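You operate a simulated robot arm through the tools that you are given. There is no shell and no other tool. Be economical: measure what you need, move in short steps, check, and stop when the job is done.

The job below is to be done with a simulated robot arm. You get a single attempt, and the scene is never put back.

JOB
Shut the middle drawer of the grey cabinet. Open the right door of the tall cupboard, put the grey box cover on the upper shelf of the tall cupboard, then shut the door. Fetch the tall blue cover and set it on the middle shelf of the blue rack. Open the right drawer of the wiring bench, take the folded grey bracket and put it in the inside of the right drawer of the wiring bench and shut the drawer again. Take the orange mount from the second shelf from the bottom of the grey rack and leave it on top of the orange spacers box. Do these in any order.

Only the result counts: the job must be done as asked and must still hold three seconds after the hand-in. Knocking over, shifting, dropping, spilling or breaking anything else fails it. A push-on lid holds only when it is set on centred and level and pressed home; a screw cap is set on level and turned clockwise until tight.

ROBOT AND FRAMES
A 7-joint arm with a two-finger parallel gripper on a trunk, on a base that drives. Base frame: it is fixed to the floor where the robot stands at the start and does not move with it; the origin is under the middle of the robot, x ahead of it, y to its left, z up. Readings come in m, degrees, newtons and seconds.
With the tool pointing down near the work surface it reaches from about 0.1 to 0.54 m from the robot's upright axis, wherever it stands. Its first joint turns from -166.0 to 166.0 degrees. Places, roughly: folded grey bracket (10x6x5 cm) [-0.2, -1.2, 0.6]; grey box cover (11x11x8 cm) [0.9, 0.2, 0.9]; inside of the right drawer of the wiring bench [0.2, 1.7, 0.7]; middle drawer of the grey cabinet [0.5, 0.2, 0.5]; middle shelf of the blue rack [-2.7, 0.6, 1]; orange mount (4x4x3 cm) [-1.7, 0, 0.6]; orange spacers box [-1.5, -0.25, 0.5]; right door of the tall cupboard [-3.8, 1.6, 1]; right drawer of the wiring bench [0.2, 1.8, 0.8]; tall blue cover (11x11x8 cm) [-0.3, -1, 1]; upper shelf of the tall cupboard [-3.7, 1.3, 1.4]. Payload 3.4 kg.
The TCP is the grasp point between the finger pads, 0.03 m short of the fingertips. In the tool frame z runs along the fingers and y along their closing line. Largest opening 0.094 m; finger width 0.028, thickness 0.01; the body of the gripper, 0.05 by 0.096 m, starts 0.055 m behind the TCP.
Orientation is told as [roll, pitch, yaw] about the base's x, y, z axes, in that order, counted from this pose: with the fingers straight down and closing along the base's y, the tool's x points along the base's -x, its y along +y and its z along -z.

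CONTROLS
- The arm moves only by the tool step_arm. Its argument "plan" is a list of rows, each a list of 7 numbers: the shift along the tool's x, y, z in m, then the turn, a rotation vector about the tool's x, y, z in degrees, then the opening in per cent of the stroke, from 0 (shut) to 100 (fully open). In form: [[dx, dy, dz, wx, wy, wz, claw], ...]. A call has 1 to 20 rows; each row shifts and turns the commanded pose from where the row before left it, along the tool's axes as they then stand. Rows are played at 5 a second. More than 0.05 m and 8.6 degrees between two rows, or a gripper value outside its range, and nothing of the call is played. Where a pose cannot be reached the arm comes as near as it can. A force on the tool above 40 N (or 10 N above the force at the start of the call, whichever is more), or a blocked arm, ends the call early, and 0.2 s more pass. Each finger travels about 0.072 m/s and halts on what it meets, pressing with about 34 N; the grip force reading is that of the motor and also rises with nothing between the fingers. The clock runs only during rows and for 0.2 s after the last one: add rows that do not move to give the fingers time. The reply holds the time, the measured pose of the TCP, the force on the tool along the base axes, the opening and the grip force, in the units named above and with some noise, with the torque about the TCP (base axes, N m) and any sound that the robot's microphone picked up, and new pictures: "show" is both (left out), scene, wrist or none.
- Cameras (640 x 400 px; columns grow to the right, rows downward): "scene" is now at [-0.0413, 0.1035, 1.4883]; the picture's right is [-0.90, -0.43, 0.00], its down [-0.40, 0.84, -0.36] and it looks along [0.16, -0.33, -0.93] (base axes); focal length 214 px, centre (320, 200). "wrist" rides on the gripper at [0.076, 0.014, -0.103] in the tool frame; the picture's right is [-0.18, 0.98, 0.00], its down [-0.75, -0.14, -0.64] and it looks along [-0.63, -0.12, 0.77] (tool axes); focal length 243 px, centre (320, 200). There is no depth. A picture from a camera that has moved, and an enlarged one, comes with that camera's place and axes in the base frame and with its lens. The place of the scene camera against the robot may be out by one fixed shift of up to 0.012 m in any direction.
- lift_body(by): slides the trunk up (or, below 0, down) by that many m; the arm and the scene camera ride with it, the base frame stays. It gives what a move gives, with no picture.
- drive_base(legs): drives the robot by 1 to 6 legs, each [ahead, left, turn to the left] in m, m and degrees, along the robot's own axes; the way and the turn of a leg run together, so that a leg with both is an arc; at most 1.5 m and 180 degrees a leg. The arm and the cameras ride along, it lands a little off, and it stops where it bumps. It gives what a move gives, and a new picture of the scene camera.
- turn_head(pan, tilt): turns the head with the scene camera to pan (to the left, within 155 degrees either way) and tilt (down, from -29 to 69), counted from straight ahead of the robot. It gives what a move gives, and a new picture of the scene camera.
- inspect(camera, box): a new picture of the part [left, top, right, bottom] of that camera's present view, enlarged. It takes no simulated time.
- finish_job(): hands the job in; it is judged then, once.

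Go step by step. Nothing tells you exact positions but the pictures and the camera data: compare them with the known pose of the tool, close in by small moves and look again before you grip or let go. The budget is 196 turns and 260 pictures, counting those below and the enlarged ones. Unless the task says otherwise, let go and move clear before handing in, and close with one line.

The tools are called after "Request:" as a command line: name --pt "numbers of a row" for each row, then --argument value for the rest, lists and objects as JSON in quotes. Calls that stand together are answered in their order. step_arm: Moves the arm, as the interface text tells. Its arguments: {"type":"object","properties":{"plan":{"type":"array"},"show":{"type":"string","enum":["both","scene","wrist","none"]}},"required":["plan"]} The other tools are called the same way: lift_body (by) slides the trunk up or down; drive_base (legs) drives the base; turn_head (pan, tilt) turns the head that bears the scene camera; inspect (camera, box) takes an enlarged picture of a part of a camera's view; finish_job () hands the job in.

At the start:

```text
time_s: 0.0
tcp_pos: [0.3281, -0.1088, 1.1986]
ee_rot: [-0.1, 0.0, 0.0]
contact_force: [0.2, 1.2, 0.0]
wrist_torque: [-0.02, -0.01, -0.01]
width: 0.0938
finger_force: 0.0
trunk travel left (down, up): [-0.175, 0.211]
robot x, y, heading: [0.0, -0.0009, 0.0]
head pan, tilt: [-64.3, 68.8]
```

scene: 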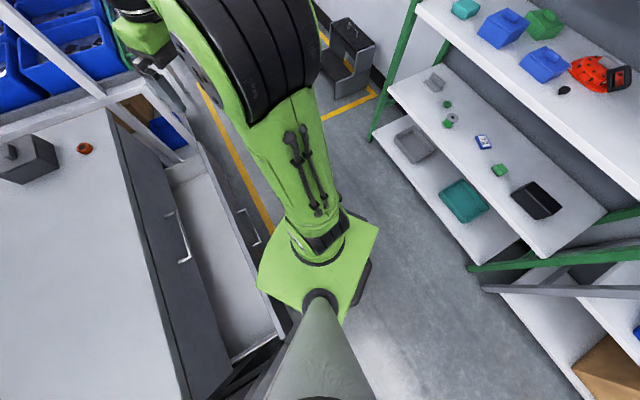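
wrist: 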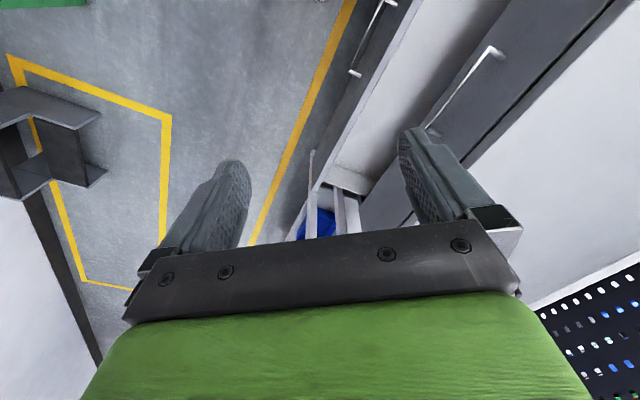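

I see the grey cabinet with its open drawer ahead and the green rack to the right. First I look around to learn the layout.

Request:
turn_head --pan 0 --tilt 45

Request:
turn_head --pan 75 --tilt 30

Request:
turn_head --pan 150 --tilt 25

Request:
turn_head --pan -150 --tilt 30

Request:
turn_head --pan -90 --tilt 35

```text
time_s: 1.4
tcp_pos: [0.3275, -0.1097, 1.1984]
ee_rot: [0.0, 0.0, 0.0]
contact_force: [0.0, 0.9, -0.7]
wrist_torque: [0.01, 0.01, -0.01]
width: 0.094
finger_force: 0.0
trunk travel left (down, up): [-0.175, 0.211]
robot x, y, heading: [0.0003, -0.0017, -0.3]
head pan, tilt: [0.0, 45.0]
camera scene: at [0.0158, 0.1539, 1.5171], right [0.0, -1.0, 0.0], down [-0.71, 0.0, -0.71], along [0.71, 0.0, -0.71], focal length 214 px, centre (320, 200)
```

scene: 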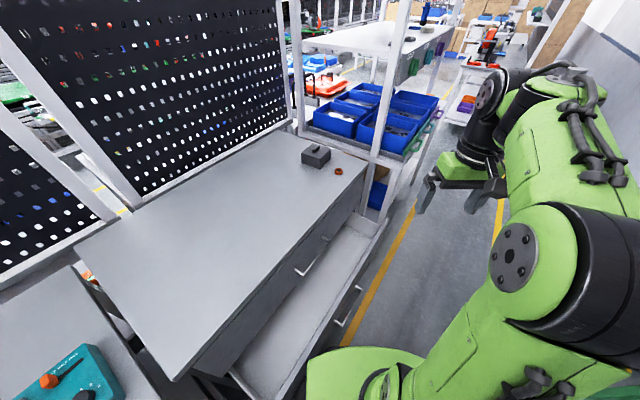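

```text
time_s: 2.8
tcp_pos: [0.3283, -0.1095, 1.1989]
ee_rot: [0.1, 0.1, 0.0]
contact_force: [0.4, 0.8, -0.4]
wrist_torque: [0.0, 0.0, -0.01]
width: 0.0938
finger_force: 0.0
trunk travel left (down, up): [-0.175, 0.211]
robot x, y, heading: [0.0021, -0.001, 0.1]
head pan, tilt: [75.0, 30.0]
camera scene: at [-0.042, 0.2413, 1.5397], right [0.97, -0.26, 0.0], down [-0.13, -0.48, -0.87], along [0.22, 0.84, -0.5], focal length 214 px, centre (320, 200)
```

scene: 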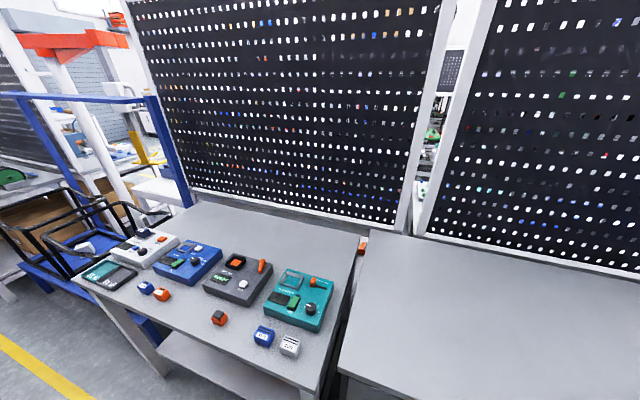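

```text
time_s: 4.3
tcp_pos: [0.3276, -0.1104, 1.1992]
ee_rot: [0.0, 0.0, -0.1]
contact_force: [-0.7, -0.4, 0.5]
wrist_torque: [-0.03, 0.01, 0.01]
width: 0.0942
finger_force: 0.0
trunk travel left (down, up): [-0.175, 0.211]
robot x, y, heading: [-0.0019, -0.0002, 0.1]
head pan, tilt: [150.0, 25.0]
camera scene: at [-0.1453, 0.2001, 1.5477], right [0.5, 0.87, 0.0], down [0.37, -0.21, -0.91], along [-0.78, 0.45, -0.42], focal length 214 px, centre (320, 200)
```

scene: 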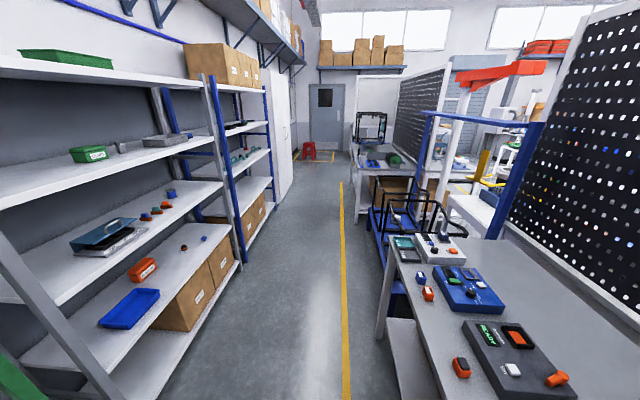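

```text
time_s: 8.4
tcp_pos: [0.3278, -0.11, 1.198]
ee_rot: [0.0, 0.0, 0.0]
contact_force: [0.6, -0.4, 0.1]
wrist_torque: [0.02, 0.03, 0.05]
width: 0.0937
finger_force: 0.1
trunk travel left (down, up): [-0.175, 0.211]
robot x, y, heading: [0.0031, -0.0023, 0.3]
head pan, tilt: [-150.0, 30.0]
camera scene: at [-0.1438, 0.1087, 1.5398], right [-0.5, 0.87, 0.0], down [0.43, 0.25, -0.87], along [-0.75, -0.43, -0.5], focal length 214 px, centre (320, 200)
```

scene: 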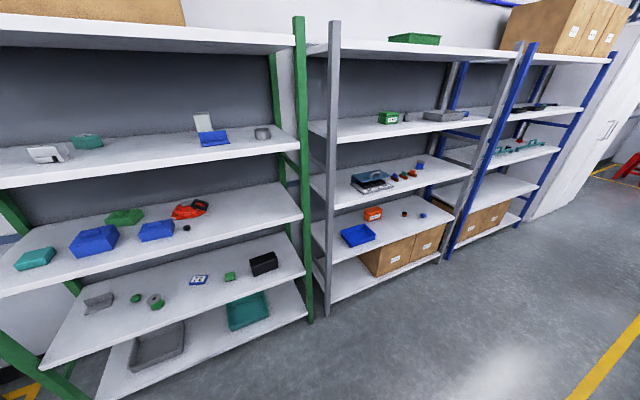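

```text
time_s: 9.7
tcp_pos: [0.3272, -0.111, 1.1998]
ee_rot: [0.1, 0.0, 0.0]
contact_force: [0.0, -0.2, -0.3]
wrist_torque: [0.0, 0.02, -0.02]
width: 0.0938
finger_force: 0.0
trunk travel left (down, up): [-0.175, 0.211]
robot x, y, heading: [-0.0045, 0.0, -0.1]
head pan, tilt: [-90.0, 35.0]
camera scene: at [-0.0656, 0.0659, 1.532], right [-1.0, 0.0, 0.0], down [0.0, 0.57, -0.82], along [0.0, -0.82, -0.57], focal length 214 px, centre (320, 200)
```

scene: 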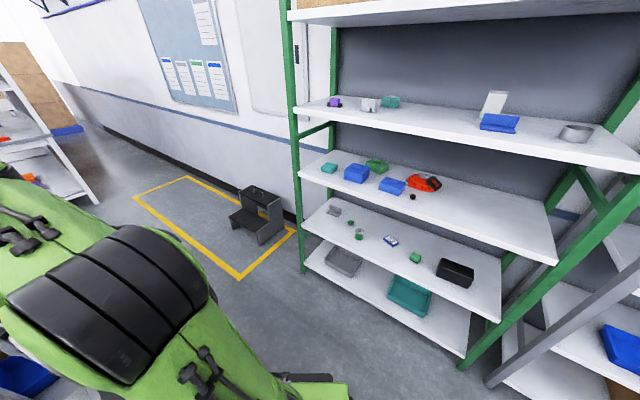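

The whole workshop is turned about 53° from my axes: the cabinet faces the racks across an aisle. I turn to face the cabinet and back off a little.

Request:
drive_base --legs '[[0, 0, 53], [-0.2, 0, 0]]'

Request:
turn_head --pan 0 --tilt 55

```text
time_s: 13.7
tcp_pos: [0.1627, 0.0333, 1.199]
ee_rot: [0.0, -0.2, 53.5]
contact_force: [0.4, 0.3, 0.7]
wrist_torque: [0.04, -0.02, 0.01]
width: 0.0941
finger_force: 0.1
trunk travel left (down, up): [-0.175, 0.211]
robot x, y, heading: [-0.1217, -0.1598, 53.5]
head pan, tilt: [-90.0, 35.0]
camera scene: at [-0.2134, -0.1718, 1.5319], right [-0.59, -0.8, 0.0], down [-0.46, 0.34, -0.82], along [0.66, -0.49, -0.57], focal length 214 px, centre (320, 200)
```

scene: 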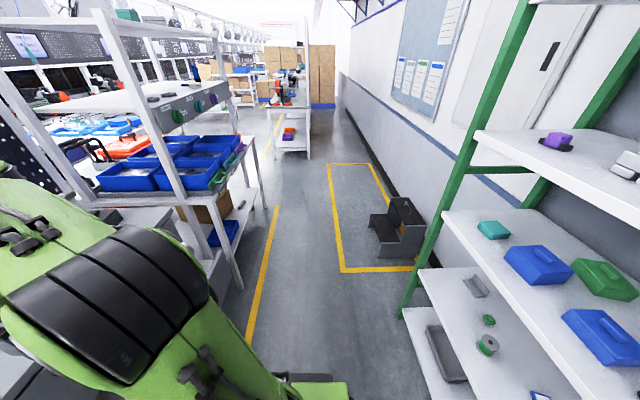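

```text
time_s: 15.3
tcp_pos: [0.1633, 0.0351, 1.1989]
ee_rot: [0.0, 0.0, 53.5]
contact_force: [0.2, -0.4, -0.6]
wrist_torque: [0.0, -0.01, 0.02]
width: 0.094
finger_force: 0.1
trunk travel left (down, up): [-0.175, 0.211]
robot x, y, heading: [-0.1222, -0.1642, 53.4]
head pan, tilt: [0.0, 55.0]
camera scene: at [-0.2403, -0.0602, 1.5037], right [0.8, -0.6, 0.0], down [-0.49, -0.66, -0.57], along [0.34, 0.46, -0.82], focal length 214 px, centre (320, 200)
```

scene: 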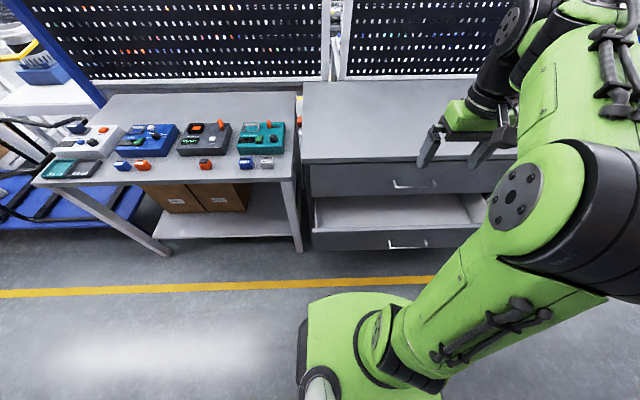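

The cabinet's middle drawer stands open about 0.2 m, its handle about 0.3 m to my right. I line up with it, lower the trunk and bring the closed fingers down in front of it.

Request:
drive_base --legs '[[0, -0.22, 1.7]]'

Request:
lift_body --by -0.17

Request:
step_arm --pt "0 0 0.04 0 0 0 0" --pt "0 0 0.04 0 0 0 0" --pt "0 0 0.04 0 0 0 0" --pt "0 0 0.04 0 0 0 0" --pt "0 0 0.04 0 0 0 0" --pt "0 0 0.04 0 0 0 0"

```text
time_s: 17.1
tcp_pos: [0.3411, -0.0889, 1.1994]
ee_rot: [0.1, 0.0, 55.2]
contact_force: [0.3, -1.6, 1.2]
wrist_torque: [0.05, 0.01, -0.02]
width: 0.094
finger_force: 0.2
trunk travel left (down, up): [-0.175, 0.211]
robot x, y, heading: [0.0611, -0.293, 54.9]
head pan, tilt: [0.0, 55.0]
camera scene: at [-0.0591, -0.1956, 1.5039], right [0.82, -0.57, 0.0], down [-0.47, -0.67, -0.57], along [0.33, 0.47, -0.82], focal length 214 px, centre (320, 200)
```

scene: 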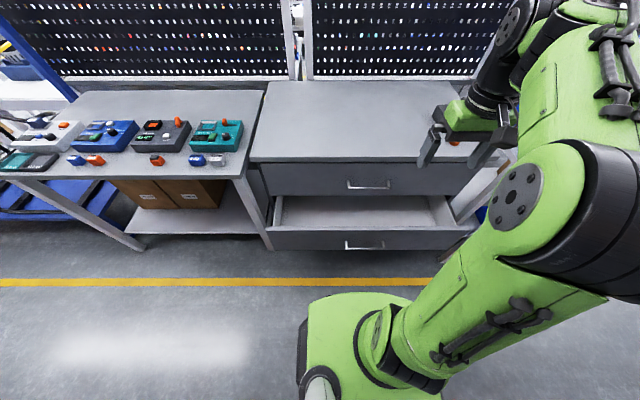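

```text
time_s: 19.0
tcp_pos: [0.3393, -0.0882, 1.0291]
ee_rot: [0.0, 0.0, 55.2]
contact_force: [0.3, 0.6, -0.4]
wrist_torque: [0.0, 0.04, 0.0]
width: 0.0938
finger_force: 0.0
trunk travel left (down, up): [-0.005, 0.381]
robot x, y, heading: [0.0629, -0.2919, 54.9]
head pan, tilt: [0.0, 55.0]
```

```text
time_s: 20.4
tcp_pos: [0.3417, -0.0843, 0.7886]
ee_rot: [0.1, 0.1, 55.2]
contact_force: [-0.3, 0.0, 0.1]
wrist_torque: [-0.01, -0.01, -0.04]
width: 0.0
finger_force: 32.9
trunk travel left (down, up): [-0.005, 0.381]
robot x, y, heading: [0.0642, -0.293, 55.3]
head pan, tilt: [0.0, 55.0]
camera scene: at [-0.06, -0.1946, 1.3337], right [0.82, -0.57, 0.0], down [-0.47, -0.67, -0.57], along [0.33, 0.47, -0.82], focal length 214 px, centre (320, 200)
camera wrist: at [0.2867, -0.1376, 0.8912], right [-0.7, 0.71, 0.0], down [0.55, 0.54, 0.64], along [0.46, 0.45, -0.77], focal length 243 px, centre (320, 200)
```

scene: 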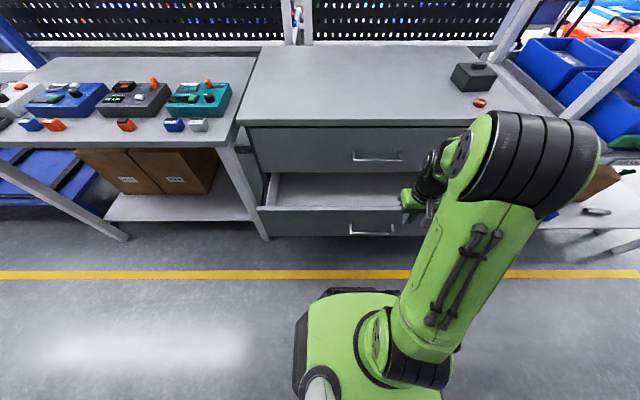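
wrist: 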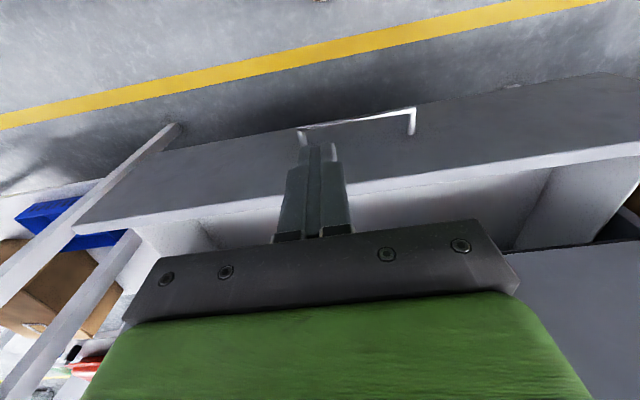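

The gripper hangs clear in front of the drawer panel. I lower it further.

Request:
step_arm --pt "0 0 0.04 0 0 0 0" --pt "0 0 0.04 0 0 0 0" --pt "0 0 0.04 0 0 0 0" --pt "0 0 0.04 0 0 0 0" --pt "0 0 0.04 0 0 0 0" --pt "0 0 0.03 0 0 0 0"

```text
time_s: 21.8
tcp_pos: [0.3382, -0.0888, 0.5588]
ee_rot: [0.0, 0.0, 55.2]
contact_force: [0.9, -0.2, 0.0]
wrist_torque: [-0.02, -0.01, 0.0]
width: 0.0
finger_force: 33.1
trunk travel left (down, up): [-0.005, 0.381]
robot x, y, heading: [0.0613, -0.2934, 55.3]
head pan, tilt: [0.0, 55.0]
camera scene: at [-0.0601, -0.1947, 1.3337], right [0.82, -0.57, 0.0], down [-0.47, -0.67, -0.57], along [0.33, 0.47, -0.82], focal length 214 px, centre (320, 200)
camera wrist: at [0.2839, -0.1435, 0.6615], right [-0.7, 0.71, 0.0], down [0.55, 0.54, 0.64], along [0.46, 0.45, -0.77], focal length 243 px, centre (320, 200)
```

scene: 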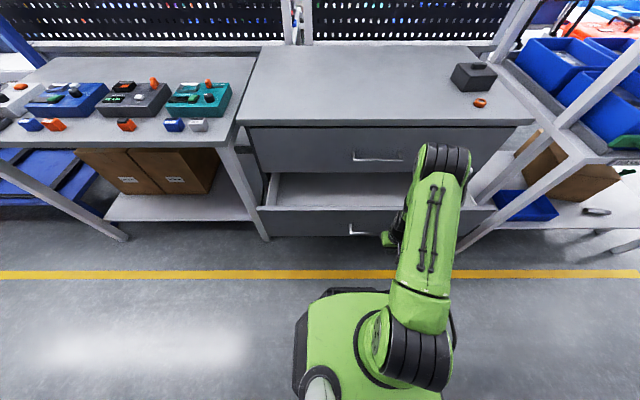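
wrist: 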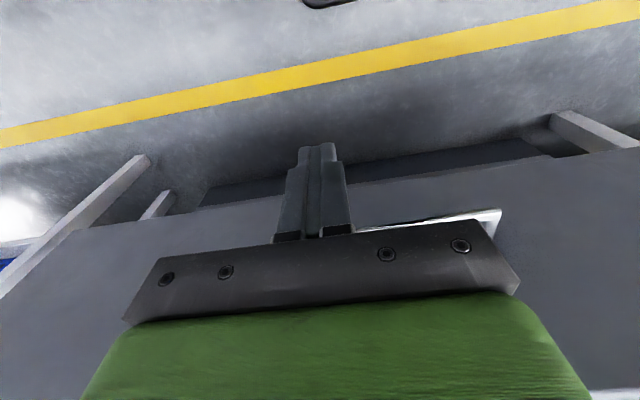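

The fingers stand in front of the panel, slightly low, so I raise 3 cm and push forward along the drawer's direction.

Request:
step_arm --pt "0 0 -0.03 0 0 0 0" --pt "-0.03 0 0 0 0 0 0" --pt "-0.03 0 0 0 0 0 0" --pt "-0.03 0 0 0 0 0 0" --pt "-0.03 0 0 0 0 0 0" --pt "-0.03 0 0 0 0 0 0" --pt "-0.02 0 0 0 0 0 0"

```text
time_s: 23.4
tcp_pos: [0.4376, 0.0498, 0.5895]
ee_rot: [0.0, 0.0, 55.2]
contact_force: [-0.4, -1.4, 0.5]
wrist_torque: [0.02, -0.01, -0.02]
width: 0.0
finger_force: 32.6
trunk travel left (down, up): [-0.005, 0.381]
robot x, y, heading: [0.0659, -0.2935, 55.3]
head pan, tilt: [0.0, 55.0]
camera scene: at [-0.0601, -0.1946, 1.3337], right [0.82, -0.57, 0.0], down [-0.47, -0.67, -0.57], along [0.33, 0.47, -0.82], focal length 214 px, centre (320, 200)
camera wrist: at [0.3821, -0.0035, 0.6918], right [-0.7, 0.71, 0.0], down [0.55, 0.54, 0.64], along [0.46, 0.45, -0.77], focal length 243 px, centre (320, 200)
```

scene: 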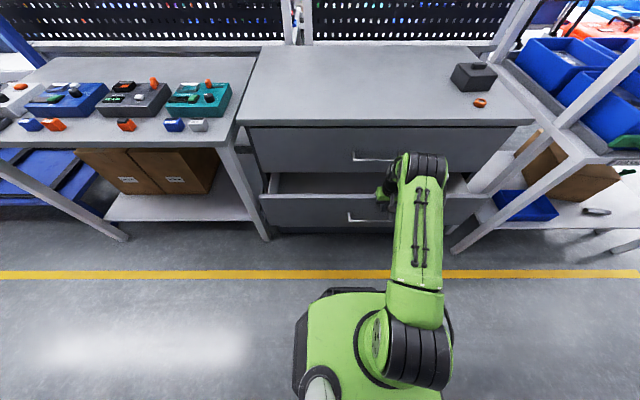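
wrist: 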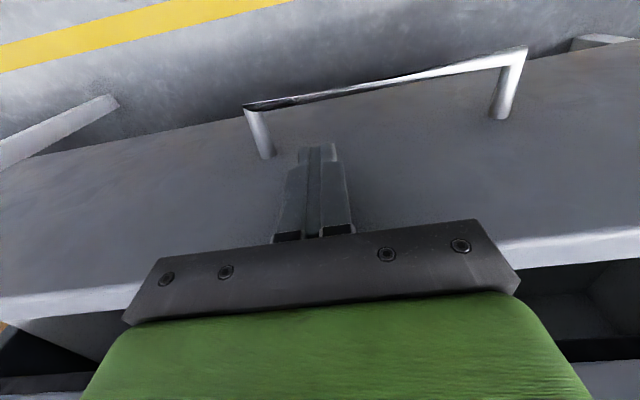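

The drawer is sliding in with little force. I drive the base ahead 0.1 m to keep pushing.

Request:
drive_base --legs '[[0.1, 0, 0]]'

Request:
step_arm --pt "-0.02 0 0 0 0 0 0" --pt "-0.02 0 0 0 0 0 0" --pt "-0.02 0 0 0 0 0 0" --pt "-0.01 0 0 0 0 0 0"

```text
time_s: 24.5
tcp_pos: [0.4691, 0.0991, 0.5877]
ee_rot: [0.2, 1.7, 54.9]
contact_force: [-0.5, -0.3, 0.0]
wrist_torque: [-0.02, 0.04, 0.02]
width: 0.0
finger_force: 33.2
trunk travel left (down, up): [-0.005, 0.381]
robot x, y, heading: [0.1077, -0.2306, 55.4]
head pan, tilt: [0.0, 55.0]
stopped in leg 1: the robot was blocked; the commanded pose is now the measured one
camera scene: at [-0.0251, -0.1395, 1.3335], right [0.82, -0.57, 0.0], down [-0.46, -0.67, -0.58], along [0.33, 0.48, -0.81], focal length 214 px, centre (320, 200)
```

scene: 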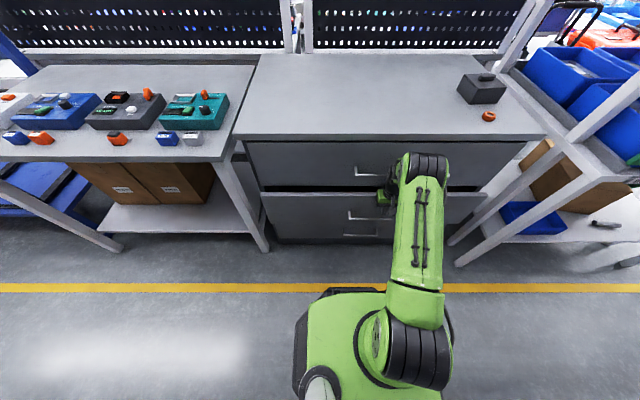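

```text
time_s: 25.5
tcp_pos: [0.4364, 0.0715, 0.5545]
ee_rot: [2.7, 13.3, 53.5]
contact_force: [0.7, -0.7, -1.1]
wrist_torque: [0.01, 0.0, -0.01]
width: 0.0
finger_force: 32.9
trunk travel left (down, up): [-0.005, 0.381]
robot x, y, heading: [0.1046, -0.2469, 54.6]
head pan, tilt: [0.0, 55.0]
stopped in row 4: the arm was blocked; the commanded pose is now the measured one
camera scene: at [-0.0866, -0.2326, 1.3396], right [0.81, -0.58, 0.0], down [-0.45, -0.62, -0.64], along [0.38, 0.52, -0.77], focal length 214 px, centre (320, 200)
camera wrist: at [0.4003, 0.0368, 0.6717], right [-0.68, 0.74, 0.0], down [0.66, 0.61, 0.44], along [0.33, 0.3, -0.9], focal length 243 px, centre (320, 200)
```

scene: 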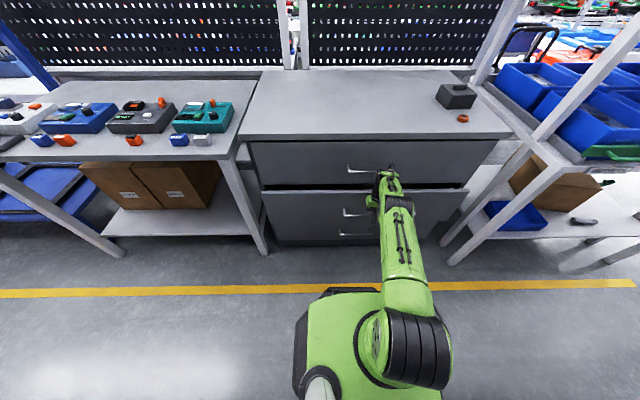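
wrist: 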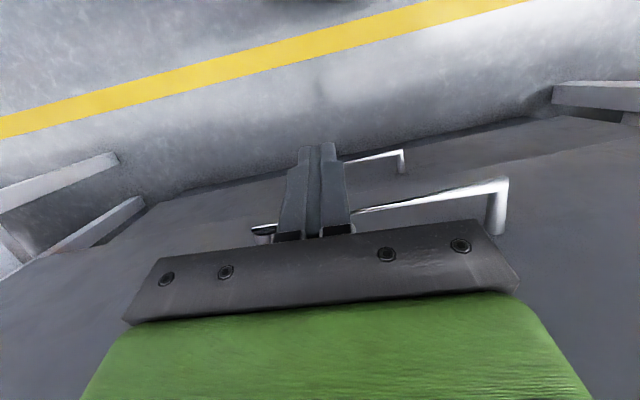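

The robot seems to have been pushed back and tilted against something; the arm itself is touching. I retreat the arm backward and check.

Request:
step_arm --pt "0.02 0 0 0 0 0 0" --pt "0.02 0 0 0 0 0 0" --pt "0.02 0 0 0 0 0 0"

```text
time_s: 25.8
tcp_pos: [0.4219, 0.072, 0.4838]
ee_rot: [3.9, 25.3, 54.0]
contact_force: [-23.6, -0.1, 137.2]
wrist_torque: [5.81, -8.36, 0.4]
width: 0.0
finger_force: 33.3
trunk travel left (down, up): [-0.005, 0.381]
robot x, y, heading: [0.0967, -0.2529, 55.1]
head pan, tilt: [0.0, 55.0]
stopped in row 1: the arm was blocked; the commanded pose is now the measured one
camera scene: at [-0.0333, -0.167, 1.3327], right [0.82, -0.58, 0.0], down [-0.47, -0.66, -0.58], along [0.34, 0.48, -0.81], focal length 214 px, centre (320, 200)
camera wrist: at [0.4024, 0.0567, 0.609], right [-0.68, 0.73, -0.02], down [0.71, 0.66, 0.25], along [0.19, 0.15, -0.97], focal length 243 px, centre (320, 200)
```

scene: 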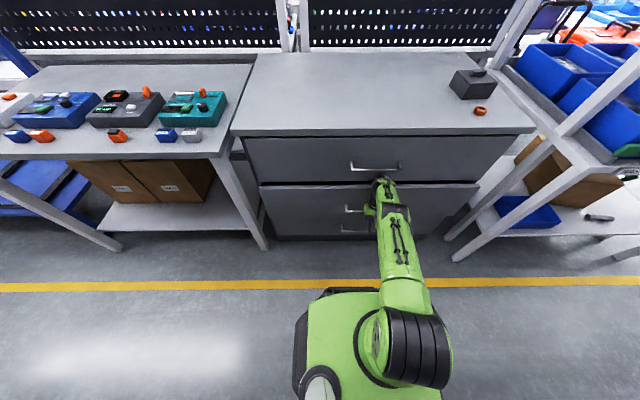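
wrist: 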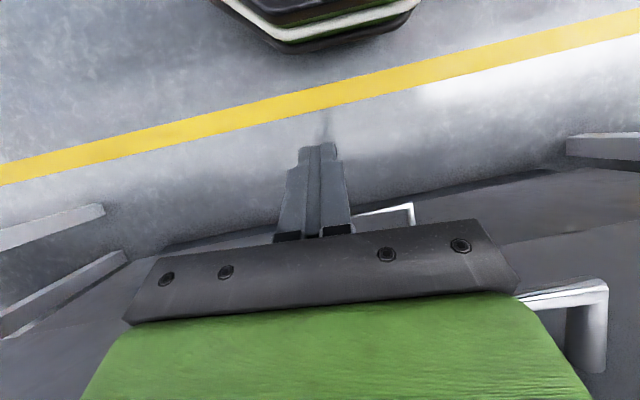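

The gripper is pressing on a handle from above. I lift straight up first.

Request:
step_arm --pt "0.0085 0 -0.018 0 0 0 0" --pt "0.0085 0 -0.018 0 0 0 0" --pt "0.0085 0 -0.018 0 0 0 0"

```text
time_s: 26.2
tcp_pos: [0.4353, 0.0855, 0.483]
ee_rot: [3.5, 23.8, 54.2]
contact_force: [-0.1, -0.4, 0.1]
wrist_torque: [0.04, 0.02, -0.03]
width: 0.0
finger_force: 32.9
trunk travel left (down, up): [-0.005, 0.381]
robot x, y, heading: [0.1017, -0.2483, 54.5]
head pan, tilt: [0.0, 55.0]
stopped in row 1: the arm was blocked; the commanded pose is now the measured one
camera scene: at [-0.0242, -0.1484, 1.333], right [0.81, -0.58, 0.0], down [-0.47, -0.67, -0.58], along [0.34, 0.47, -0.82], focal length 214 px, centre (320, 200)
camera wrist: at [0.4132, 0.0677, 0.6071], right [-0.68, 0.73, -0.02], down [0.7, 0.66, 0.27], along [0.21, 0.17, -0.96], focal length 243 px, centre (320, 200)
```

scene: 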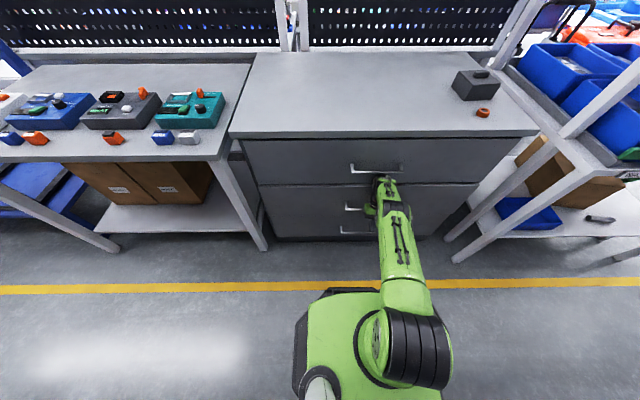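
wrist: 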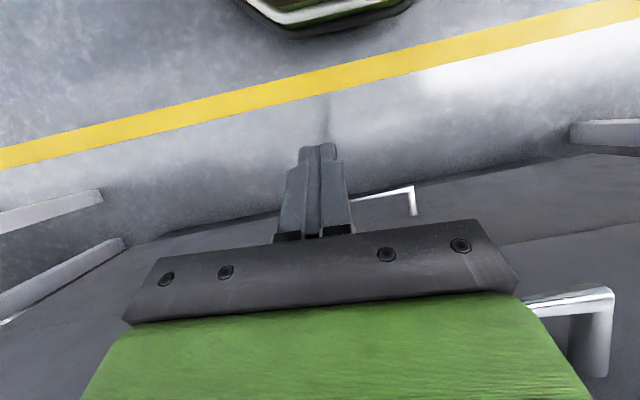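

There is no tool force now; the wrist link is caught near the upper drawer's handle. I back the base straight off.

Request:
drive_base --legs '[[-0.12, 0, 0]]'

Request:
inspect --camera "scene" --box '[220, 100, 500, 275]'

```text
time_s: 27.4
tcp_pos: [0.3693, -0.0093, 0.4839]
ee_rot: [3.4, 23.5, 54.3]
contact_force: [-0.7, 0.2, 0.1]
wrist_torque: [0.02, 0.02, -0.02]
width: 0.0001
finger_force: 33.4
trunk travel left (down, up): [-0.005, 0.381]
robot x, y, heading: [0.0334, -0.3421, 54.7]
head pan, tilt: [0.0, 55.0]
camera scene: at [-0.089, -0.2415, 1.3337], right [0.82, -0.58, 0.0], down [-0.47, -0.67, -0.57], along [0.33, 0.47, -0.82], focal length 214 px, centre (320, 200)
```

scene: 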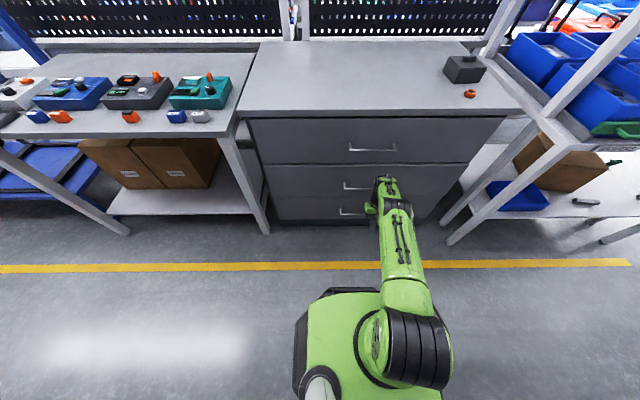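

```text
2.29 times, centred on (360, 188) of scene
camera zoom: at [-0.089, -0.2415, 1.3337], right [0.82, -0.58, 0.0], down [-0.47, -0.67, -0.57], along [0.33, 0.47, -0.82], focal length 490 px, centre (229, 229)
```

zoom: 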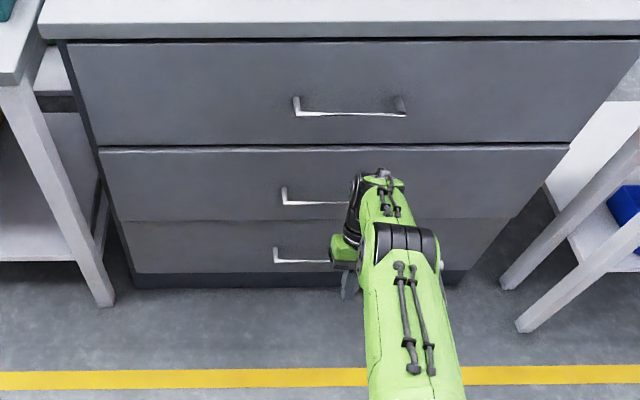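

The drawer is nearly shut but I want a firm final push. I tilt the tool so the fingers point forward, keeping the wrist away from the handles.

Request:
step_arm --pt "0 0 -0.02 0 -8 0 0" --pt "0 0 -0.02 0 -8 0 0" --pt "0 0 -0.02 0 -8 0 0" --pt "0 0 -0.01 0 -8 0 0" --pt "0 0 0 0 -8 0 0" --pt "0 0 0 0 -8 0 0" --pt "0 0 0 0 -8 0 0" --pt "0 0 0 0 -8 0 0" --pt "0 0 0 0 -8 0 0"

```text
time_s: 29.4
tcp_pos: [0.3829, 0.0016, 0.5527]
ee_rot: [4.8, -48.4, 49.1]
contact_force: [0.5, -0.4, 0.1]
wrist_torque: [0.0, -0.02, -0.03]
width: 0.0
finger_force: 33.1
trunk travel left (down, up): [-0.005, 0.381]
robot x, y, heading: [0.0317, -0.3445, 55.0]
head pan, tilt: [0.0, 55.0]
camera scene: at [-0.0886, -0.2413, 1.3337], right [0.82, -0.58, 0.0], down [-0.47, -0.67, -0.57], along [0.33, 0.47, -0.82], focal length 214 px, centre (320, 200)
camera wrist: at [0.2954, -0.0919, 0.5629], right [-0.7, 0.69, 0.19], down [0.17, -0.1, 0.98], along [0.69, 0.72, -0.04], focal length 243 px, centre (320, 200)
```

scene: 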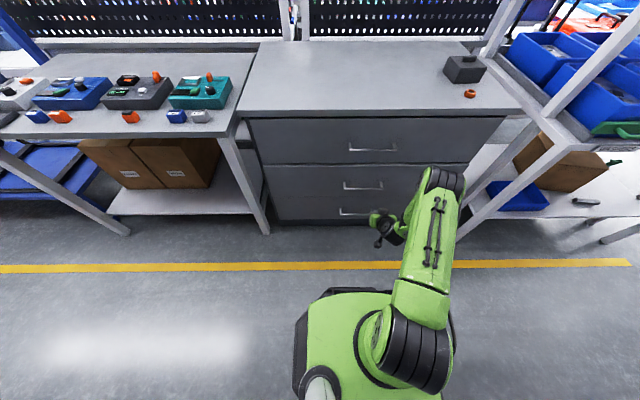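
wrist: 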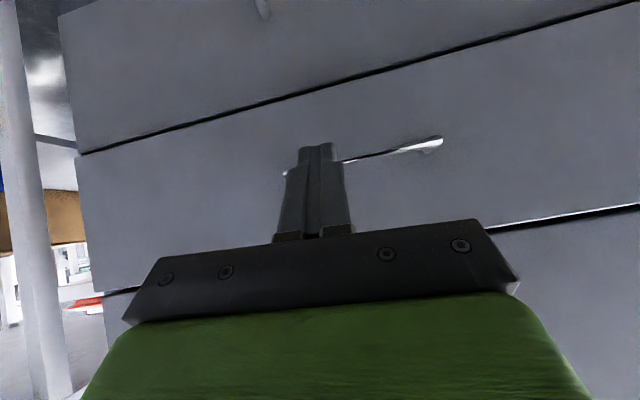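

Request:
inspect --camera "wrist" --box '[50, 120, 210, 330]'

Request:
inspect --camera "scene" --box '[230, 100, 530, 240]'

```text
1.90 times, centred on (130, 225) of wrist
camera zoom: at [0.2954, -0.0919, 0.5629], right [-0.7, 0.69, 0.19], down [0.17, -0.1, 0.98], along [0.69, 0.72, -0.04], focal length 462 px, centre (682, 152)
```

zoom: 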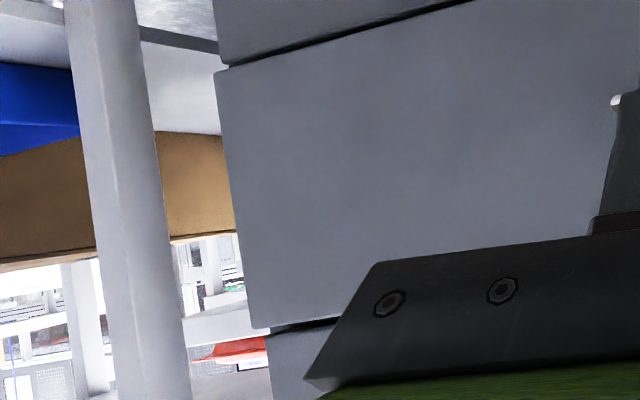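

```text
2.13 times, centred on (380, 170) of scene
camera zoom: at [-0.0886, -0.2413, 1.3337], right [0.82, -0.58, 0.0], down [-0.47, -0.67, -0.57], along [0.33, 0.47, -0.82], focal length 458 px, centre (192, 264)
```

zoom: 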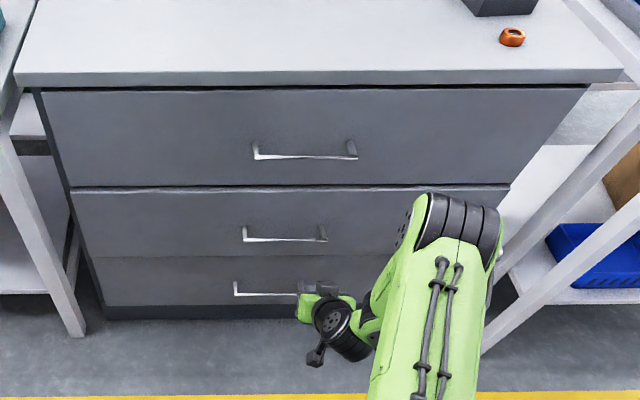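

The middle drawer still stands a few millimetres proud. I raise 4 cm to push above the handle, drive in, then press with the arm.

Request:
step_arm --pt "-0.015 0 -0.013 0 0 0 0" --pt "-0.015 0 -0.013 0 0 0 0" --show "none"

Request:
drive_base --legs '[[0.1, 0, 0]]'

Request:
step_arm --pt "-0.0132 0 0.015 0 0 0 0" --pt "-0.0132 0 0.015 0 0 0 0" --pt "-0.0132 0 0.015 0 0 0 0" --pt "-0.0132 0 0.015 0 0 0 0" --pt "-0.0132 0 0.015 0 0 0 0" --pt "-0.0132 0 0.015 0 0 0 0"

```text
time_s: 30.0
tcp_pos: [0.3848, -0.0002, 0.5923]
ee_rot: [4.7, -48.3, 49.1]
contact_force: [-0.3, -0.3, 0.7]
wrist_torque: [-0.03, -0.03, -0.03]
width: 0.0001
finger_force: 32.8
trunk travel left (down, up): [-0.005, 0.381]
robot x, y, heading: [0.0325, -0.3413, 54.6]
head pan, tilt: [0.0, 55.0]
```

```text
time_s: 31.1
tcp_pos: [0.4427, 0.0785, 0.5914]
ee_rot: [4.8, -48.3, 49.0]
contact_force: [0.6, 0.5, 0.1]
wrist_torque: [0.0, 0.0, 0.05]
width: 0.0
finger_force: 32.6
trunk travel left (down, up): [-0.005, 0.381]
robot x, y, heading: [0.0911, -0.2599, 54.7]
head pan, tilt: [0.0, 55.0]
camera scene: at [-0.0312, -0.1603, 1.3337], right [0.81, -0.58, 0.0], down [-0.48, -0.67, -0.57], along [0.33, 0.47, -0.82], focal length 214 px, centre (320, 200)
```

scene: 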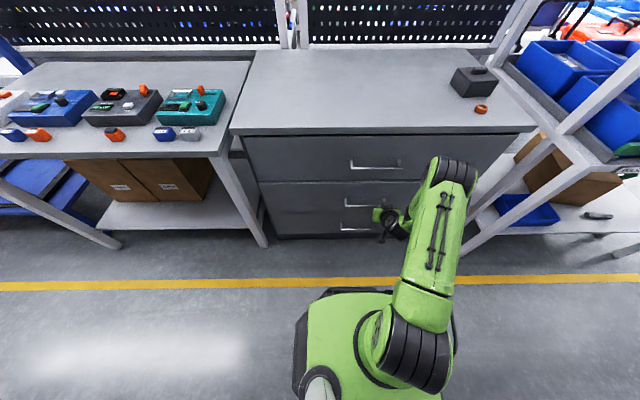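

```text
time_s: 32.3
tcp_pos: [0.4957, 0.1476, 0.5879]
ee_rot: [4.8, -47.1, 49.0]
contact_force: [-9.4, -12.2, 7.3]
wrist_torque: [0.0, 0.01, 0.07]
width: 0.0
finger_force: 32.8
trunk travel left (down, up): [-0.005, 0.381]
robot x, y, heading: [0.0921, -0.2596, 54.7]
head pan, tilt: [0.0, 55.0]
stopped in row 5: the force on the tool passed its limit at 65 N (the readings are from after the stop); the commanded pose is now the measured one
camera scene: at [-0.0333, -0.1629, 1.3338], right [0.81, -0.58, 0.0], down [-0.47, -0.67, -0.57], along [0.33, 0.47, -0.82], focal length 214 px, centre (320, 200)
camera wrist: at [0.4085, 0.0559, 0.6028], right [-0.7, 0.69, 0.19], down [0.18, -0.09, 0.98], along [0.69, 0.72, -0.06], focal length 243 px, centre (320, 200)
```

scene: 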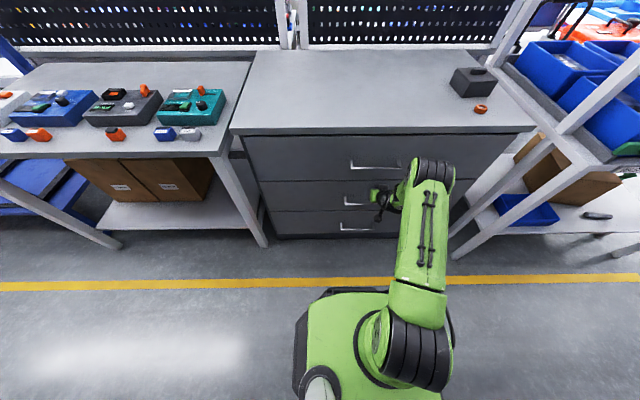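
wrist: 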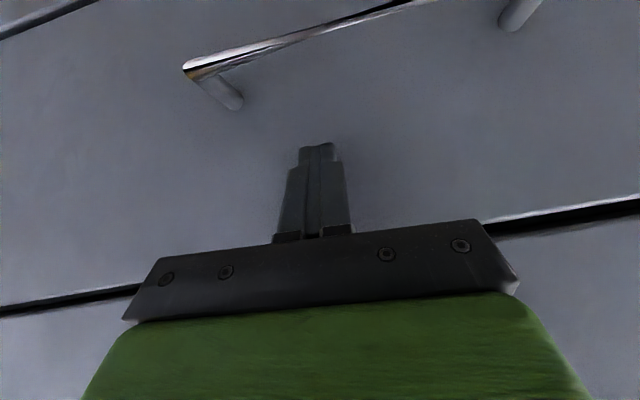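

Resisted firmly at 65 N: the drawer is home. I back the arm away, stand off and raise for the grey box cover, which sits on the cabinet top at the right.

Request:
step_arm --pt "0.026 0 -0.03 0 0 0 0" --pt "0.026 0 -0.03 0 0 0 0" --pt "0.026 0 -0.03 0 0 0 0" --show "none"

Request:
drive_base --legs '[[-0.2, -0.1, 0.5], [0, -0.2, 0]]'

Request:
inspect --camera "scene" --box '[220, 40, 460, 220]'

```text
time_s: 33.1
tcp_pos: [0.4224, 0.0545, 0.5928]
ee_rot: [4.7, -47.2, 49.1]
contact_force: [0.2, 0.3, -0.4]
wrist_torque: [-0.01, -0.05, 0.0]
width: 0.0
finger_force: 33.2
trunk travel left (down, up): [-0.005, 0.381]
robot x, y, heading: [0.0938, -0.2628, 54.4]
head pan, tilt: [0.0, 55.0]
```

```text
time_s: 36.0
tcp_pos: [0.5536, -0.2731, 0.5939]
ee_rot: [4.8, -47.2, 49.6]
contact_force: [0.5, -0.1, 0.5]
wrist_torque: [-0.03, 0.0, 0.01]
width: 0.0
finger_force: 32.9
trunk travel left (down, up): [-0.005, 0.381]
robot x, y, heading: [0.2273, -0.5924, 55.1]
head pan, tilt: [0.0, 55.0]
camera scene: at [0.1025, -0.4953, 1.3337], right [0.82, -0.57, 0.0], down [-0.47, -0.67, -0.57], along [0.33, 0.47, -0.82], focal length 214 px, centre (320, 200)
```

scene: 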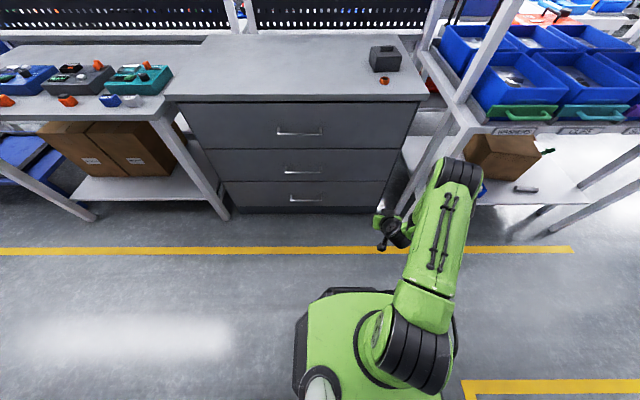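

```text
2.22 times, centred on (340, 130) of scene
camera zoom: at [0.1025, -0.4953, 1.3337], right [0.82, -0.57, 0.0], down [-0.47, -0.67, -0.57], along [0.33, 0.47, -0.82], focal length 477 px, centre (276, 356)
```

zoom: 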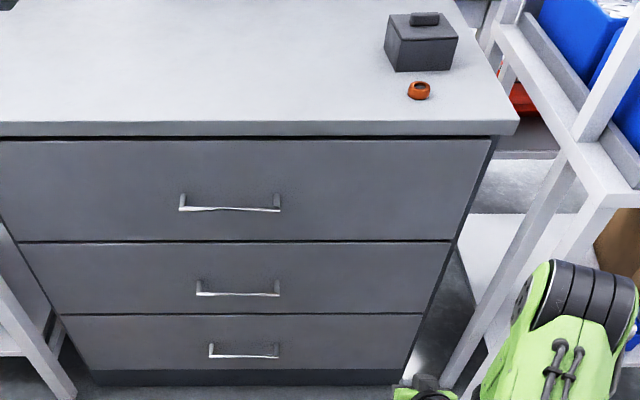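

All three drawers look flush. The cover's knob should be near (0.90, 0.17, 0.97); I raise trunk and arm, then drive up to the cabinet.

Request:
lift_body --by 0.38

Request:
step_arm --pt "-0.03 0 -0.027 0.9 0 -3.7 50" --pt "-0.03 0 -0.027 0 0 0 100" --pt "-0.03 0 -0.027 0 0 0 100" --pt "-0.03 0 -0.027 0 0 0 100" --show "none"

Request:
drive_base --legs '[[0.4, -0.03, 0]]'

Request:
step_arm --pt "0 0 0 0 0 0 100"

```text
time_s: 39.7
tcp_pos: [0.5527, -0.2745, 0.9722]
ee_rot: [4.8, -47.2, 49.6]
contact_force: [0.2, 0.7, -0.8]
wrist_torque: [0.0, 0.0, -0.01]
width: 0.0
finger_force: 32.6
trunk travel left (down, up): [-0.385, 0.001]
robot x, y, heading: [0.2257, -0.5926, 55.0]
head pan, tilt: [0.0, 55.0]
```

```text
time_s: 40.7
tcp_pos: [0.5569, -0.2719, 1.1368]
ee_rot: [-0.1, -47.4, 55.0]
contact_force: [0.0, -0.3, -0.1]
wrist_torque: [-0.01, -0.02, 0.0]
width: 0.0939
finger_force: 0.1
trunk travel left (down, up): [-0.385, 0.001]
robot x, y, heading: [0.2279, -0.5966, 54.9]
head pan, tilt: [0.0, 55.0]
```

```text
time_s: 43.2
tcp_pos: [0.8108, 0.0443, 1.1357]
ee_rot: [-0.1, -47.3, 55.5]
contact_force: [0.6, 0.2, 0.2]
wrist_torque: [0.0, -0.01, 0.0]
width: 0.094
finger_force: 0.0
trunk travel left (down, up): [-0.385, 0.001]
robot x, y, heading: [0.4801, -0.2814, 55.8]
head pan, tilt: [0.0, 55.0]
camera scene: at [0.3554, -0.1824, 1.713], right [0.82, -0.57, 0.0], down [-0.46, -0.68, -0.57], along [0.32, 0.47, -0.82], focal length 214 px, centre (320, 200)
```

scene: 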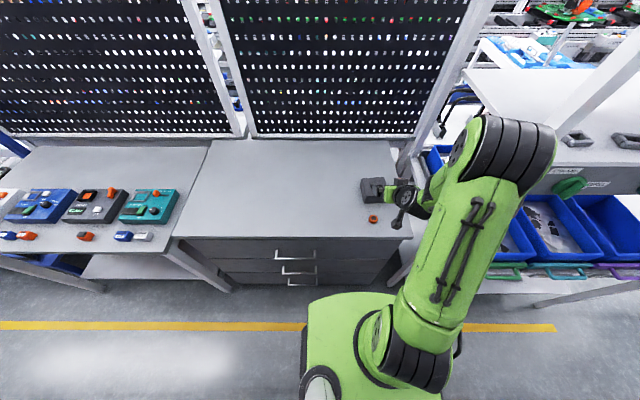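

```text
time_s: 43.6
tcp_pos: [0.8082, 0.0431, 1.1366]
ee_rot: [-0.1, -47.4, 55.6]
contact_force: [-0.4, 0.8, -1.1]
wrist_torque: [0.0, 0.02, -0.02]
width: 0.094
finger_force: 0.1
trunk travel left (down, up): [-0.385, 0.001]
robot x, y, heading: [0.4815, -0.2789, 55.7]
head pan, tilt: [0.0, 55.0]
camera scene: at [0.3546, -0.1834, 1.713], right [0.82, -0.57, 0.0], down [-0.46, -0.68, -0.57], along [0.32, 0.47, -0.82], focal length 214 px, centre (320, 200)
camera wrist: at [0.7254, -0.0527, 1.1496], right [-0.74, 0.66, 0.13], down [0.14, -0.05, 0.99], along [0.66, 0.75, -0.05], focal length 243 px, centre (320, 200)
```

scene: 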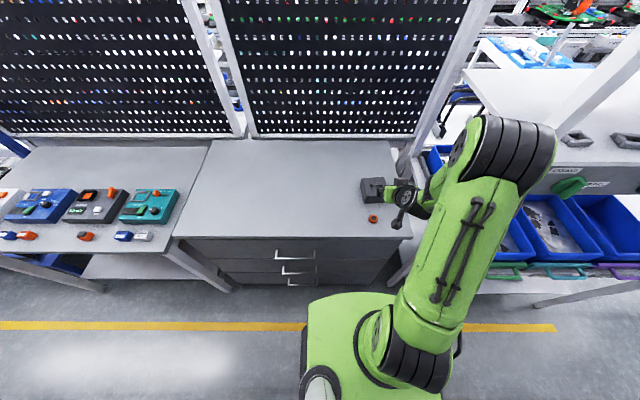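
wrist: 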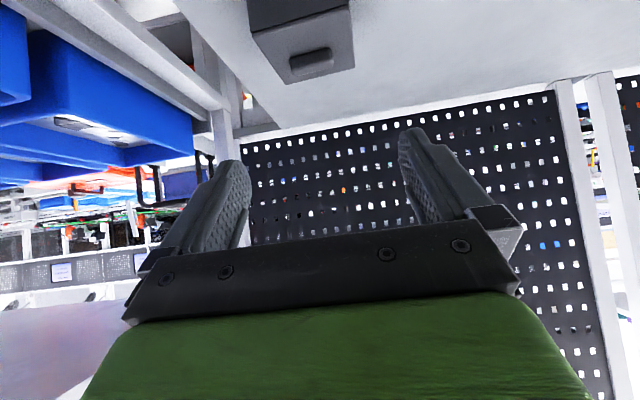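

Wrist and scene views agree on the knob at about (0.905, 0.174, 0.965). I advance along the tool toward it.

Request:
step_arm --pt "-0.0022 -0.0015 0.032 0 0 0 100" --pt "-0.0022 -0.0015 0.032 0 0 0 100" --pt "-0.0022 -0.0015 0.032 0 0 0 100" --pt "-0.0022 -0.0015 0.032 0 0 0 100"

Request:
inspect --camera "scene" --box '[320, 140, 480, 240]'

```text
time_s: 44.6
tcp_pos: [0.8751, 0.1224, 1.0554]
ee_rot: [-0.1, -47.4, 55.5]
contact_force: [0.5, -0.6, -0.2]
wrist_torque: [-0.02, 0.01, -0.01]
width: 0.094
finger_force: 0.0
trunk travel left (down, up): [-0.385, 0.001]
robot x, y, heading: [0.4789, -0.2825, 55.7]
head pan, tilt: [0.0, 55.0]
camera scene: at [0.356, -0.1816, 1.7129], right [0.82, -0.57, 0.0], down [-0.46, -0.68, -0.57], along [0.32, 0.47, -0.82], focal length 214 px, centre (320, 200)
camera wrist: at [0.7906, 0.0267, 1.0686], right [-0.74, 0.66, 0.13], down [0.14, -0.05, 0.99], along [0.66, 0.75, -0.06], focal length 243 px, centre (320, 200)
```

scene: 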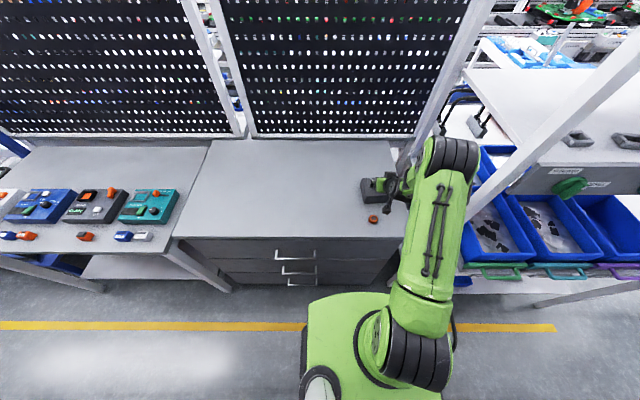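
wrist: 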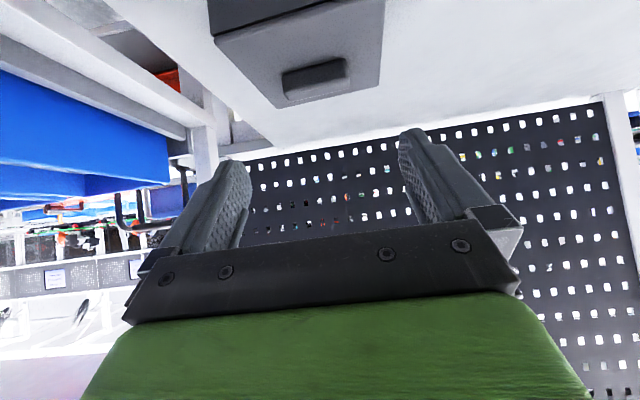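

```text
4.00 times, centred on (400, 190) of scene
camera zoom: at [0.356, -0.1816, 1.7129], right [0.82, -0.57, 0.0], down [-0.46, -0.68, -0.57], along [0.32, 0.47, -0.82], focal length 858 px, centre (0, 240)
```

zoom: 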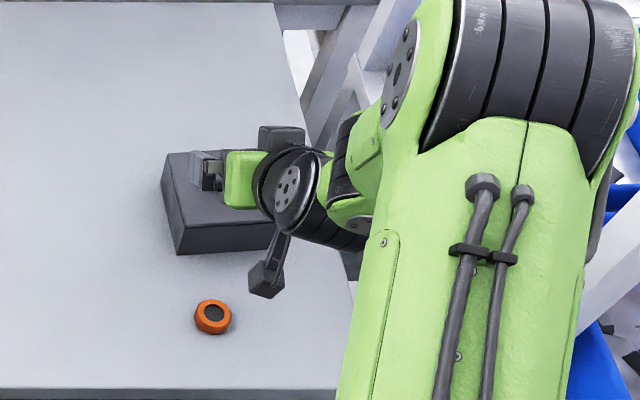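

The knob stays centred between the fingers. I go about two-thirds of the remaining way and check.

Request:
step_arm --pt "0.005 0 0.032 0 0 0 100" --pt "0.005 0 0.031 0 0 0 100" --show "wrist"

```text
time_s: 45.2
tcp_pos: [0.8952, 0.1573, 1.0077]
ee_rot: [-0.1, -47.2, 55.5]
contact_force: [0.0, -0.7, 0.2]
wrist_torque: [0.01, 0.01, -0.02]
width: 0.0938
finger_force: 0.0
trunk travel left (down, up): [-0.385, 0.001]
robot x, y, heading: [0.4778, -0.2808, 55.5]
head pan, tilt: [0.0, 55.0]
camera wrist: at [0.811, 0.0616, 1.0211], right [-0.74, 0.66, 0.13], down [0.14, -0.05, 0.99], along [0.66, 0.75, -0.06], focal length 243 px, centre (320, 200)
```

wrist: 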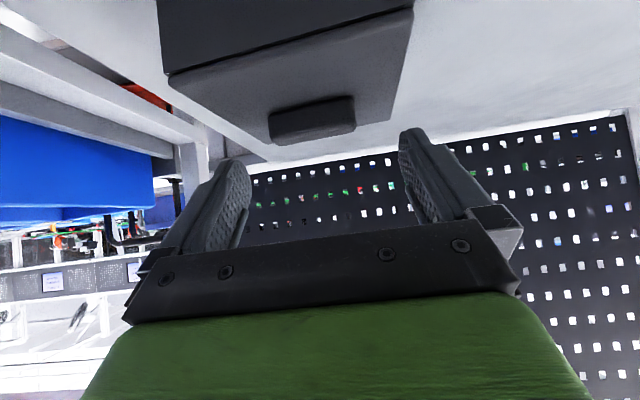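

Request:
step_arm --pt "0.005 0 0.015 0 0 0 100" --pt "0.004 -0.002 0.013 0 0 0 100" --show "wrist"

Request:
inspect --camera "wrist" --box '[200, 60, 460, 220]'

```text
time_s: 45.8
tcp_pos: [0.9046, 0.1685, 0.9887]
ee_rot: [-0.1, -48.3, 55.5]
contact_force: [-0.3, 0.1, 26.3]
wrist_torque: [0.46, 0.11, -0.22]
width: 0.0938
finger_force: 0.2
trunk travel left (down, up): [-0.385, 0.001]
robot x, y, heading: [0.4748, -0.2785, 55.4]
head pan, tilt: [0.0, 55.0]
camera wrist: at [0.8208, 0.0722, 0.9995], right [-0.74, 0.66, 0.14], down [0.13, -0.06, 0.99], along [0.66, 0.75, -0.04], focal length 243 px, centre (320, 200)
```

wrist: 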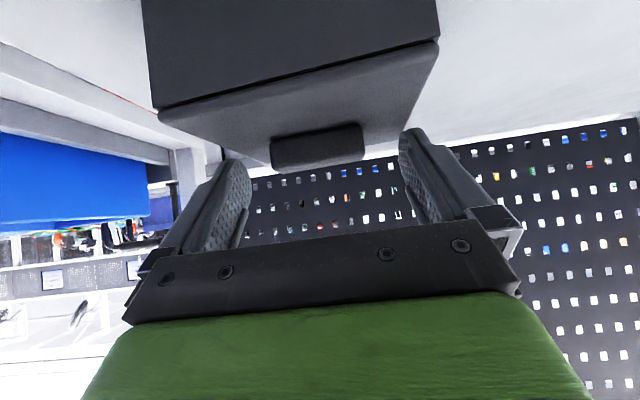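

```text
2.46 times, centred on (330, 140) of wrist
camera zoom: at [0.8208, 0.0722, 0.9995], right [-0.74, 0.66, 0.14], down [0.13, -0.06, 0.99], along [0.66, 0.75, -0.04], focal length 597 px, centre (295, 348)
```

zoom: 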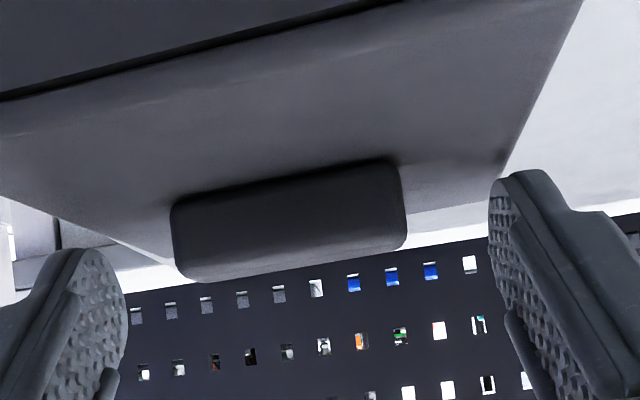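

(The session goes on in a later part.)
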